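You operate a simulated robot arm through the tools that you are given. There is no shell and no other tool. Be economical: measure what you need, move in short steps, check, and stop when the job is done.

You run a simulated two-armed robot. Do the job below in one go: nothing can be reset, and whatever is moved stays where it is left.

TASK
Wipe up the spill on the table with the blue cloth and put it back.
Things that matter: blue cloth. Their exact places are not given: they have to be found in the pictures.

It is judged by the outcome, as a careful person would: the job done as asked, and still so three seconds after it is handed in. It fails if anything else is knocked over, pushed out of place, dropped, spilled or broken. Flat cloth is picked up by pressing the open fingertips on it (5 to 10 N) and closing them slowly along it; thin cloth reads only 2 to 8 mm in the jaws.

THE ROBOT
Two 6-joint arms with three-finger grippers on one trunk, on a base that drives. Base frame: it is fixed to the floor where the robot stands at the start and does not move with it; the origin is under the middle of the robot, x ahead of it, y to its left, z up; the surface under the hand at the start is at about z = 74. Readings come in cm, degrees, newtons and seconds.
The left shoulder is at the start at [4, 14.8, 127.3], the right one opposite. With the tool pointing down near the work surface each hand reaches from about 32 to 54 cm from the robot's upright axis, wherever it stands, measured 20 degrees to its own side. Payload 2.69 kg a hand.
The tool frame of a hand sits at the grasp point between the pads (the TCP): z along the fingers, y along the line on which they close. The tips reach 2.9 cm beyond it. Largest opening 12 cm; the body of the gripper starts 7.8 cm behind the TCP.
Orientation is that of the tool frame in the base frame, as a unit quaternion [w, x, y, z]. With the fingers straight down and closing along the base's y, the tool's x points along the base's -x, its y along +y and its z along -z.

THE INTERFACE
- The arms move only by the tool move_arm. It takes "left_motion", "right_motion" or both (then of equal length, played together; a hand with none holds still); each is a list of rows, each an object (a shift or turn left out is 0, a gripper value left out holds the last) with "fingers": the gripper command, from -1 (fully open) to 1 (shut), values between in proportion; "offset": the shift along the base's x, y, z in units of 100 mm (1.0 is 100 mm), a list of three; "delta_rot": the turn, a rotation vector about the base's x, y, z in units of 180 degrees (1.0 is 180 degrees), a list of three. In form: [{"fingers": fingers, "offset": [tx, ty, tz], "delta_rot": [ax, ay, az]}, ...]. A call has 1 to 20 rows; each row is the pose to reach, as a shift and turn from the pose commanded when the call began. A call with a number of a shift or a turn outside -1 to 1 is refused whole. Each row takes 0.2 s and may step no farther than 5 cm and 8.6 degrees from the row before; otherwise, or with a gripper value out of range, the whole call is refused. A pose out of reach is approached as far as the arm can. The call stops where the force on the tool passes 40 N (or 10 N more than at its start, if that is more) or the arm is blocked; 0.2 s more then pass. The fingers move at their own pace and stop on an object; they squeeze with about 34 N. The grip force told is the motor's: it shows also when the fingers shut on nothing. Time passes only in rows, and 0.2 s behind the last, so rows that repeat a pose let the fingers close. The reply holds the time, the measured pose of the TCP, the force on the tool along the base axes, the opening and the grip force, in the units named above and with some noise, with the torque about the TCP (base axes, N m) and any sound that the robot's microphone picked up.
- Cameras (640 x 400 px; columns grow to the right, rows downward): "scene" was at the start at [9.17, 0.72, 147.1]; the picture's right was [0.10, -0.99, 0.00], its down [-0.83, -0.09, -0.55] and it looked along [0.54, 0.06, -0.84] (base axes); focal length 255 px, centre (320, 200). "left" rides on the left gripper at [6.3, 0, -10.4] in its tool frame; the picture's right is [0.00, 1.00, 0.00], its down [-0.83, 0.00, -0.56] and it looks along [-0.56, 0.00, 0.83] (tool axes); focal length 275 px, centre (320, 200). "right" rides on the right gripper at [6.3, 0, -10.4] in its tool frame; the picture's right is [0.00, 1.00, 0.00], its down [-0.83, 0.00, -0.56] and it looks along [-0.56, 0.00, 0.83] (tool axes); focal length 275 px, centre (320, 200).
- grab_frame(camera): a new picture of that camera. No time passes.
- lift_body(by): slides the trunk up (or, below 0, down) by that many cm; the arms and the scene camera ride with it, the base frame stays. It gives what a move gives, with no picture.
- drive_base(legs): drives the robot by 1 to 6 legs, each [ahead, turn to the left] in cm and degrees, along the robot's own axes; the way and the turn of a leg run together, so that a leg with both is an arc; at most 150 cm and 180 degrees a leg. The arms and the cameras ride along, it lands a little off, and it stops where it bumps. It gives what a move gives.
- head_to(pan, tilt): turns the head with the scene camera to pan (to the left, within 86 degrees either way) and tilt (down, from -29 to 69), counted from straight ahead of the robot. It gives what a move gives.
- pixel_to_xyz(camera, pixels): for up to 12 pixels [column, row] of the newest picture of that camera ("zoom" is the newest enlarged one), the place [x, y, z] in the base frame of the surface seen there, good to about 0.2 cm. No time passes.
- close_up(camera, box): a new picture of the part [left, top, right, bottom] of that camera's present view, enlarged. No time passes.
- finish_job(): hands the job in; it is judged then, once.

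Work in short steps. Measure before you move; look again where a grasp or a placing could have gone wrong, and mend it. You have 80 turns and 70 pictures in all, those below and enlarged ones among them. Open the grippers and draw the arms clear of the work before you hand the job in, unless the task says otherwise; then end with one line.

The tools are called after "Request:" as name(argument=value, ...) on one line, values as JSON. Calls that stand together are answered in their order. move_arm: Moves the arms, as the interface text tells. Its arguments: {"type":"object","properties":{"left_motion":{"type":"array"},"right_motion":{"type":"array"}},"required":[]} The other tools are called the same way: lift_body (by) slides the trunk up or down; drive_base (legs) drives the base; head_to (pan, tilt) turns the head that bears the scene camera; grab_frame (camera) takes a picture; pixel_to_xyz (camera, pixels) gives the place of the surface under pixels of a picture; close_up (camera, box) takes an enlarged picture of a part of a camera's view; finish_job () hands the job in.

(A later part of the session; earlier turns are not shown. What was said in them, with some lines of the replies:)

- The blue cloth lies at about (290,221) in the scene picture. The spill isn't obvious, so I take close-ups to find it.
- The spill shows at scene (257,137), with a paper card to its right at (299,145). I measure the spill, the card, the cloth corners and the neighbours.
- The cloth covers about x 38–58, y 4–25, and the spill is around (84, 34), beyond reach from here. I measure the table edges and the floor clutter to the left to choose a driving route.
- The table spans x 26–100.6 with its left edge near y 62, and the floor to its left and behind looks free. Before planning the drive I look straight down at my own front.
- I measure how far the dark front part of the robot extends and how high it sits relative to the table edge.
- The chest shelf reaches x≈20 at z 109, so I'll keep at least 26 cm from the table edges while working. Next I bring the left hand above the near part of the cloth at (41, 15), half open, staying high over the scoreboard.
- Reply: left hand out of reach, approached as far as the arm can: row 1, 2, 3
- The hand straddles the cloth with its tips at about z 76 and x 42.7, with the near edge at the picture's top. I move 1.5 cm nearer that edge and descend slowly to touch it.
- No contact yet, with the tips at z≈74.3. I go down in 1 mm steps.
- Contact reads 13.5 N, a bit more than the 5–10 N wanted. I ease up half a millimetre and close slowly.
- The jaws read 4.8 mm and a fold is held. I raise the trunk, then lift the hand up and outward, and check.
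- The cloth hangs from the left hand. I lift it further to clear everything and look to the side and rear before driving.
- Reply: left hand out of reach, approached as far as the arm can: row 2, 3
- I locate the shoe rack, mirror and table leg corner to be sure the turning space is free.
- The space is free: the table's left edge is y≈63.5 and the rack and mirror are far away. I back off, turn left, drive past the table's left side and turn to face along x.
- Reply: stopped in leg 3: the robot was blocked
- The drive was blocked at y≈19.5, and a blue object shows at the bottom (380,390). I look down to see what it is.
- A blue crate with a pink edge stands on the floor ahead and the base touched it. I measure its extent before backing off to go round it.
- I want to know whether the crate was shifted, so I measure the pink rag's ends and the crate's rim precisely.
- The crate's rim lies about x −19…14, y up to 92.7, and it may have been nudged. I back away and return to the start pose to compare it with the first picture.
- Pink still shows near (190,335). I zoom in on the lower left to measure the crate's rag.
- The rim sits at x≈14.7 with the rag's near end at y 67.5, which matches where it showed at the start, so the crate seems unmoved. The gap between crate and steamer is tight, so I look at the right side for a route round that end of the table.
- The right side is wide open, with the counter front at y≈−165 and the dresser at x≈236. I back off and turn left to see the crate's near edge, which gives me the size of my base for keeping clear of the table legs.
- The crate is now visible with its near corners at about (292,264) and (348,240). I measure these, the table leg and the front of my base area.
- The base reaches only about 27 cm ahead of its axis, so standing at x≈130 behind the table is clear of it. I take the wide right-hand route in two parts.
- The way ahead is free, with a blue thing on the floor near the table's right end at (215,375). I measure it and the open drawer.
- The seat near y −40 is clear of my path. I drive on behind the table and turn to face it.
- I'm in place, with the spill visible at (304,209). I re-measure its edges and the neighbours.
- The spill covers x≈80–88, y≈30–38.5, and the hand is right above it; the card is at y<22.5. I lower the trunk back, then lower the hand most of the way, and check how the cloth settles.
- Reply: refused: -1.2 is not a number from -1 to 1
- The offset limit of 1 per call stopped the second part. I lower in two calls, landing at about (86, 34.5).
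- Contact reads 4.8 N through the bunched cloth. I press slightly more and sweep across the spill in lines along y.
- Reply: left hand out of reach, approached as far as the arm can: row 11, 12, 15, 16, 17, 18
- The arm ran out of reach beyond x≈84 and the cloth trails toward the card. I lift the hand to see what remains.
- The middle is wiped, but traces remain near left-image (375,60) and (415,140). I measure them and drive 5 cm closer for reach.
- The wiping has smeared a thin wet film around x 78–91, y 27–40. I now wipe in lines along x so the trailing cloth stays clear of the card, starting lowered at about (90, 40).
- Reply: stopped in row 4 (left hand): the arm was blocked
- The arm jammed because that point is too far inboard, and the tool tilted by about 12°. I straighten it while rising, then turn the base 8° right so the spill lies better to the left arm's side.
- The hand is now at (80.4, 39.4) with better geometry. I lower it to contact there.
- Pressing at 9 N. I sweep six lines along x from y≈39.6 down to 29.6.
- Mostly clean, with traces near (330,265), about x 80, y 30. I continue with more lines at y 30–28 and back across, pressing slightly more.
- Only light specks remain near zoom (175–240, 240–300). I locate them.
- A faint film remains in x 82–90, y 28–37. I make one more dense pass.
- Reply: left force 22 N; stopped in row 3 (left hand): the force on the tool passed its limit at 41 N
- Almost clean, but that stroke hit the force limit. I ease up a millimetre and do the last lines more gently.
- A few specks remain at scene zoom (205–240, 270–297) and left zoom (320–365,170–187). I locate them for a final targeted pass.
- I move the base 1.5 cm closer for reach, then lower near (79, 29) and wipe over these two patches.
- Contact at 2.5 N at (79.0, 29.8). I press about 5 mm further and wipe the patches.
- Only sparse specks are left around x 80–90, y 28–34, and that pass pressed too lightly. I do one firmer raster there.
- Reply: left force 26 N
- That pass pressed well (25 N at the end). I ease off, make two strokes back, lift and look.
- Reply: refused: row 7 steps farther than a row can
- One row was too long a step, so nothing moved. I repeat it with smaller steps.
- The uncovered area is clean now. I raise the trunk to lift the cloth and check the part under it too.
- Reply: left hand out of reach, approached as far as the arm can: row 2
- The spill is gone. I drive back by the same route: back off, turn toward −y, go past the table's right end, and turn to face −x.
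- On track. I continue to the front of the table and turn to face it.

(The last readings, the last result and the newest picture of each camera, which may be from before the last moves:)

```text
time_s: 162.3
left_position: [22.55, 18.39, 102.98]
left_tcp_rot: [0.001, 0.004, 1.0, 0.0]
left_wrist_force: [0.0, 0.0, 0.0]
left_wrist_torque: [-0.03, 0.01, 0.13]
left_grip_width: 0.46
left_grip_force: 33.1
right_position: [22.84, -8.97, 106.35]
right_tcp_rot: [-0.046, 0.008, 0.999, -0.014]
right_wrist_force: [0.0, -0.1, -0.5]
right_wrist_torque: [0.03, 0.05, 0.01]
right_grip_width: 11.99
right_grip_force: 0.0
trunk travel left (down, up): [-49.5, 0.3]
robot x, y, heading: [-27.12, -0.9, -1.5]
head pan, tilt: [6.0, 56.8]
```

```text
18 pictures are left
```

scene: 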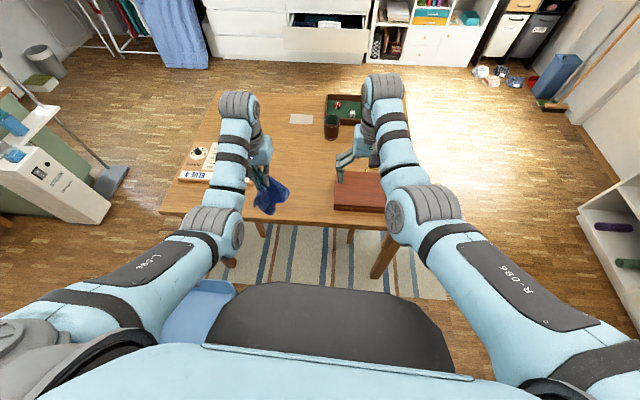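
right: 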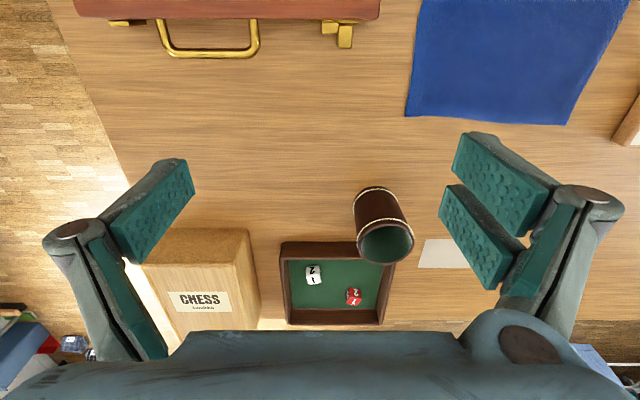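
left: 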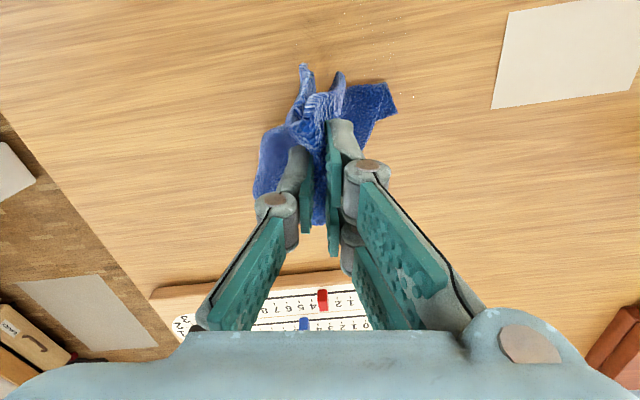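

The table is as I left it and the robot faces it from x −27. I drive ahead to the start position.

Request:
drive_base(legs=[[28, 1.6]])

Request:
lift_body(by=-6)

Request:
grab_frame(camera="left")

```text
time_s: 164.3
left_position: [50.04, 19.49, 103.17]
left_tcp_rot: [0.003, -0.012, 1.0, 0.0]
left_wrist_force: [-0.4, 1.0, -0.6]
left_wrist_torque: [0.0, 0.0, 0.11]
left_grip_width: 0.45
left_grip_force: 32.9
right_position: [51.1, -7.72, 106.6]
right_tcp_rot: [-0.045, -0.006, 0.999, -0.014]
right_wrist_force: [-1.4, 0.4, 0.9]
right_wrist_torque: [-0.02, -0.02, 0.0]
right_grip_width: 12.01
right_grip_force: 0.1
trunk travel left (down, up): [-49.5, 0.3]
robot x, y, heading: [1.07, -0.84, 0.4]
head pan, tilt: [6.0, 56.8]
```

```text
time_s: 165.3
left_position: [50.37, 19.51, 96.97]
left_tcp_rot: [0.002, -0.011, 1.0, 0.0]
left_wrist_force: [-0.6, -0.5, -1.0]
left_wrist_torque: [-0.03, 0.02, 0.13]
left_grip_width: 0.41
left_grip_force: 33.3
right_position: [51.22, -7.79, 100.52]
right_tcp_rot: [-0.047, -0.005, 0.999, -0.014]
right_wrist_force: [0.1, 0.1, 0.3]
right_wrist_torque: [0.02, -0.02, 0.0]
right_grip_width: 12.0
right_grip_force: 0.1
trunk travel left (down, up): [-43.5, 6.3]
robot x, y, heading: [1.47, -1.09, 0.2]
head pan, tilt: [6.0, 56.8]
```

```text
17 pictures are left
```

left: 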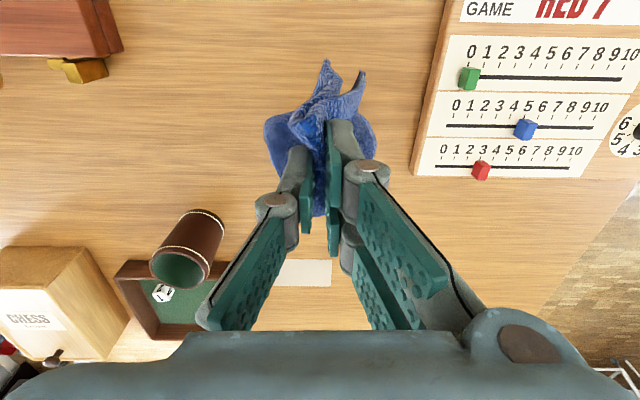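

I move the hand out to about (55, 15), lower the trunk the rest, then lay the cloth down by drawing the hand back and down to about (41, 15).

Request:
move_arm(left_motion=[{"offset": [0.25, -0.2, 0]}, {"offset": [0.45, -0.42, 0]}, {"offset": [0.45, -0.42, 0]}])

Request:
lift_body(by=-3.5)

Request:
grab_frame(camera="scene")

```text
time_s: 166.1
left_position: [54.77, 15.48, 97.04]
left_tcp_rot: [0.003, -0.011, 1.0, 0.0]
left_wrist_force: [0.0, 0.4, -0.7]
left_wrist_torque: [-0.03, 0.0, 0.09]
left_grip_width: 0.44
left_grip_force: 33.4
right_position: [51.43, -7.62, 100.59]
right_tcp_rot: [-0.046, -0.006, 0.999, -0.014]
right_wrist_force: [0.3, 0.5, -0.4]
right_wrist_torque: [-0.01, 0.0, 0.02]
right_grip_width: 11.98
right_grip_force: 0.0
trunk travel left (down, up): [-43.5, 6.3]
robot x, y, heading: [1.29, -1.15, 0.1]
head pan, tilt: [6.0, 56.8]
```

```text
time_s: 166.9
left_position: [54.67, 15.42, 93.49]
left_tcp_rot: [0.002, -0.012, 1.0, 0.0]
left_wrist_force: [-0.6, 0.7, -0.4]
left_wrist_torque: [0.01, 0.07, 0.08]
left_grip_width: 0.43
left_grip_force: 32.5
right_position: [51.35, -7.73, 96.89]
right_tcp_rot: [-0.046, -0.006, 0.999, -0.014]
right_wrist_force: [0.0, 0.6, 0.3]
right_wrist_torque: [-0.01, 0.02, 0.02]
right_grip_width: 12.01
right_grip_force: 0.1
trunk travel left (down, up): [-40.0, 9.8]
robot x, y, heading: [1.47, -0.87, 0.4]
head pan, tilt: [6.0, 56.8]
```

```text
16 pictures are left
```

scene: 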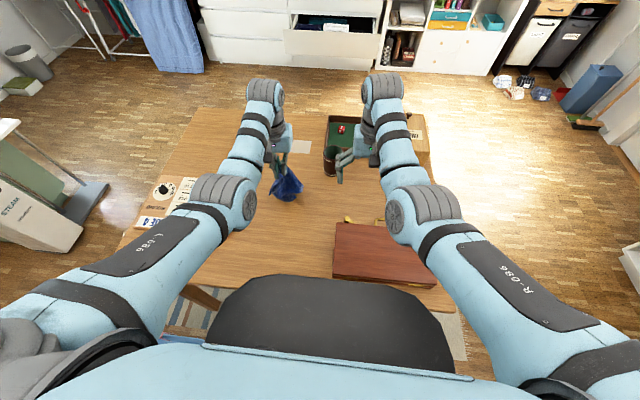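

The tail should nearly touch the table near x 55. I lay it down in two slow moves.

Request:
move_arm(left_motion=[{"offset": [0, 0, -0.2]}, {"offset": [-0.1, 0, -0.33]}, {"offset": [-0.25, 0, -0.47]}, {"offset": [-0.4, 0, -0.6]}, {"offset": [-0.55, 0, -0.74]}, {"offset": [-0.7, 0, -0.88]}, {"offset": [-0.82, 0, -1.0]}])

Request:
move_arm(left_motion=[{"offset": [-0.15, 0, -0.15]}, {"offset": [-0.3, 0, -0.3]}, {"offset": [-0.45, 0, -0.44]}, {"offset": [-0.58, 0, -0.56]}])

Request:
grab_frame(camera="left")

Request:
grab_frame(camera="scene")

```text
time_s: 168.5
left_position: [46.4, 15.36, 83.52]
left_tcp_rot: [0.003, -0.011, 1.0, 0.0]
left_wrist_force: [0.3, 0.1, -0.9]
left_wrist_torque: [0.03, 0.0, 0.06]
left_grip_width: 0.45
left_grip_force: 32.9
right_position: [51.27, -7.78, 96.98]
right_tcp_rot: [-0.047, -0.005, 0.999, -0.013]
right_wrist_force: [-0.2, -0.4, -0.2]
right_wrist_torque: [0.01, -0.01, 0.0]
right_grip_width: 12.0
right_grip_force: 0.1
trunk travel left (down, up): [-40.0, 9.8]
robot x, y, heading: [0.81, -0.9, 0.3]
head pan, tilt: [6.0, 56.8]
```

```text
time_s: 169.5
left_position: [40.72, 15.46, 77.91]
left_tcp_rot: [0.003, -0.011, 1.0, 0.0]
left_wrist_force: [0.4, 0.0, 2.7]
left_wrist_torque: [-0.01, -0.04, 0.09]
left_grip_width: 0.45
left_grip_force: 33.4
right_position: [51.3, -7.85, 96.89]
right_tcp_rot: [-0.046, -0.006, 0.999, -0.015]
right_wrist_force: [0.0, 0.0, -0.1]
right_wrist_torque: [0.0, 0.0, -0.04]
right_grip_width: 11.99
right_grip_force: 0.1
trunk travel left (down, up): [-40.0, 9.8]
robot x, y, heading: [1.58, -1.02, 0.2]
head pan, tilt: [6.0, 56.8]
```

```text
15 pictures are left
```

left: 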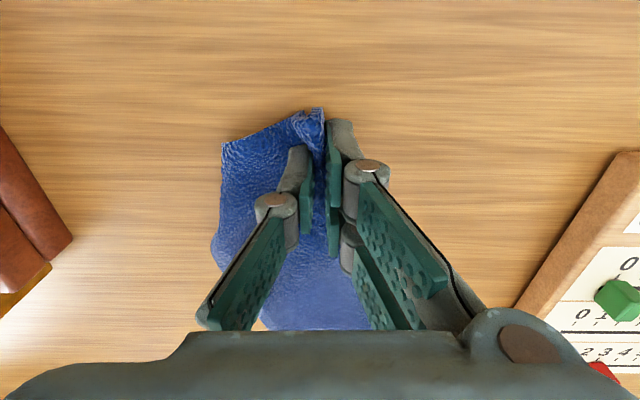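

```text
14 pictures are left
```

scene: 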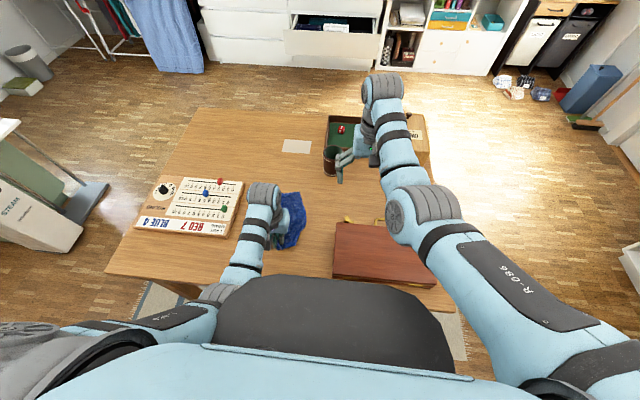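

The cloth lies along its old place, with part of it folded under. I open the fingers slowly, rise a little, and look.

Request:
move_arm(left_motion=[{"fingers": 0.8}, {"fingers": 0.6}, {"fingers": 0.5}, {"fingers": 0.5, "offset": [0, 0, 0.3]}, {"fingers": 0.5, "offset": [0.1, 0.1, 0.65]}, {"fingers": 0.5, "offset": [0.4, 0.4, 0.95]}, {"fingers": 0.5, "offset": [0.5, 0.75, 0.98]}])

Request:
close_up(camera="scene", box=[200, 150, 440, 300])

```text
refused: row 6 steps farther than a row can; nothing moved
```

```text
2.67 times, centred on (320, 225) of scene
```

zoom: 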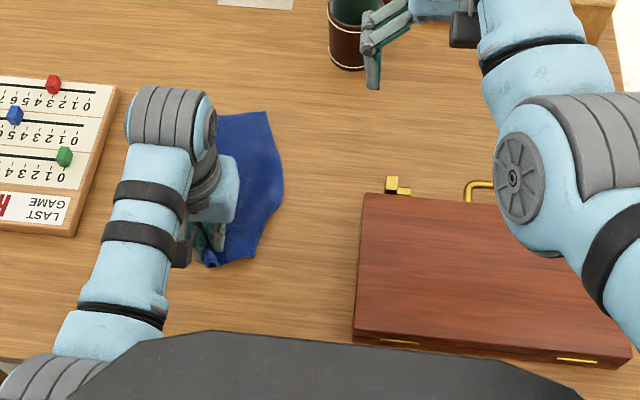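

I repeat the release with smaller steps.

Request:
move_arm(left_motion=[{"fingers": 0.8}, {"fingers": 0.6}, {"fingers": 0.5}, {"fingers": 0.5, "offset": [0, 0, 0.3]}, {"fingers": 0.5, "offset": [0.1, 0.1, 0.65]}, {"fingers": 0.5, "offset": [0.3, 0.3, 0.9]}, {"fingers": 0.5, "offset": [0.4, 0.65, 0.98]}, {"fingers": 0.5, "offset": [0.4, 1.0, 1.0]}])

Request:
move_arm(left_motion=[{"offset": [0, 0.3, 0.2]}, {"offset": [0, 0.7, 0.3]}])

Request:
close_up(camera="scene", box=[200, 150, 440, 300])

Request:
grab_frame(camera="left")

```text
time_s: 171.3
left_position: [44.88, 25.48, 88.02]
left_tcp_rot: [0.003, -0.011, 1.0, -0.001]
left_wrist_force: [-0.1, 0.2, 0.4]
left_wrist_torque: [-0.02, -0.03, 0.03]
left_grip_width: 3.03
left_grip_force: 0.1
right_position: [51.24, -7.64, 97.01]
right_tcp_rot: [-0.047, -0.006, 0.999, -0.015]
right_wrist_force: [-0.5, 0.1, 0.2]
right_wrist_torque: [-0.03, 0.03, 0.0]
right_grip_width: 11.99
right_grip_force: 0.0
trunk travel left (down, up): [-40.0, 9.8]
robot x, y, heading: [1.36, -0.97, 0.1]
head pan, tilt: [6.0, 56.8]
```

```text
time_s: 171.9
left_position: [44.71, 32.65, 91.13]
left_tcp_rot: [0.002, -0.012, 1.0, -0.001]
left_wrist_force: [-0.1, -0.4, 0.2]
left_wrist_torque: [-0.02, 0.01, -0.01]
left_grip_width: 2.99
left_grip_force: 0.0
right_position: [51.26, -7.58, 96.99]
right_tcp_rot: [-0.046, -0.006, 0.999, -0.015]
right_wrist_force: [0.2, 0.8, 0.4]
right_wrist_torque: [0.0, 0.03, 0.01]
right_grip_width: 12.02
right_grip_force: 0.0
trunk travel left (down, up): [-40.0, 9.8]
robot x, y, heading: [1.21, -1.31, 0.2]
head pan, tilt: [6.0, 56.8]
```

```text
2.67 times, centred on (320, 225) of scene
```

zoom: 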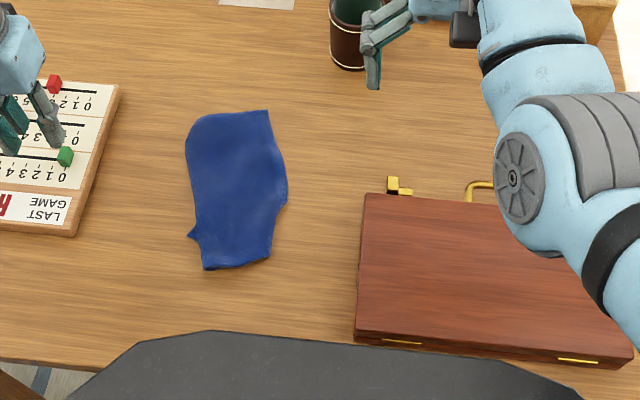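

```text
11 pictures are left
```

left: 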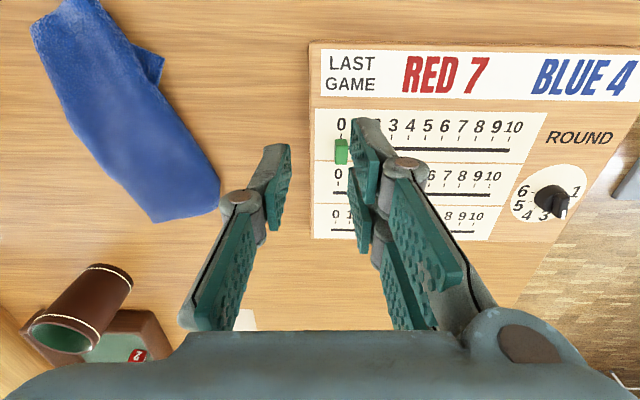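

The cloth lies flat, folded over once, in its old spot. I measure its outline against the original (x 38–58, y 4–25).

Request:
pixel_to_xyz(camera="zoom", pixels=[[190, 130], [267, 112], [285, 190], [267, 256], [207, 267], [192, 235], [235, 190]])

```text
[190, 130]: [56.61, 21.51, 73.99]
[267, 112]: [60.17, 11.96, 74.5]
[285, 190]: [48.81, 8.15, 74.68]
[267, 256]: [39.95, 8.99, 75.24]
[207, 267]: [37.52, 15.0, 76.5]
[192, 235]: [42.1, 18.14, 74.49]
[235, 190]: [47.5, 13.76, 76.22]
```

The cloth's centre is about (48.5, 14), which matches where it began. I open the left gripper clear of everything and take one picture from the starting view to check the rest, crate included.

Request:
move_arm(left_motion=[{"fingers": -1, "offset": [-0.1, 0.1, 0]}, {"fingers": -1, "offset": [-0.2, 0.1, 0]}, {"fingers": -1, "offset": [-0.2, 0.1, 0]}])

Request:
grab_frame(camera="scene")

Request:
close_up(camera="scene", box=[114, 290, 242, 370])

```text
time_s: 172.7
left_position: [42.86, 33.64, 90.78]
left_tcp_rot: [0.003, -0.012, 1.0, 0.0]
left_wrist_force: [0.2, -0.3, 0.1]
left_wrist_torque: [0.0, -0.02, 0.01]
left_grip_width: 11.99
left_grip_force: 0.0
left hand out of reach, approached as far as the arm can: row 2, 3
right_position: [51.3, -7.8, 97.0]
right_tcp_rot: [-0.047, -0.006, 0.999, -0.015]
right_wrist_force: [-0.4, 0.3, 0.2]
right_wrist_torque: [0.05, -0.01, 0.0]
right_grip_width: 11.99
right_grip_force: 0.1
trunk travel left (down, up): [-40.0, 9.8]
robot x, y, heading: [1.52, -1.51, 0.4]
head pan, tilt: [6.0, 56.8]
```

```text
10 pictures are left
```

scene: 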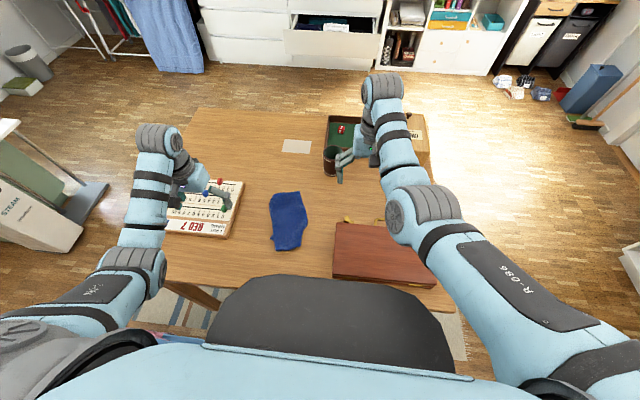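

```text
5.00 times, centred on (178, 330) of scene
```

zoom: 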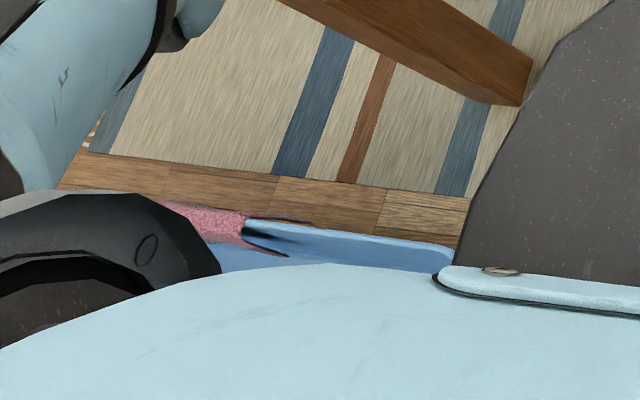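

The scoreboard pegs, card, cup, tray and case match the first picture, and the crate's rim shows where I last measured it. The table is dry, the cloth is back, and both grippers are open and clear, so I hand the job in.

Request:
finish_job()

```text
The job is handed in.
```

The spill is wiped up and the blue cloth is back in its old place, though folded over once rather than spread flat. On the way round the table the base bumped a blue crate on the floor; it doesn't seem to have moved, but I couldn't confirm that.
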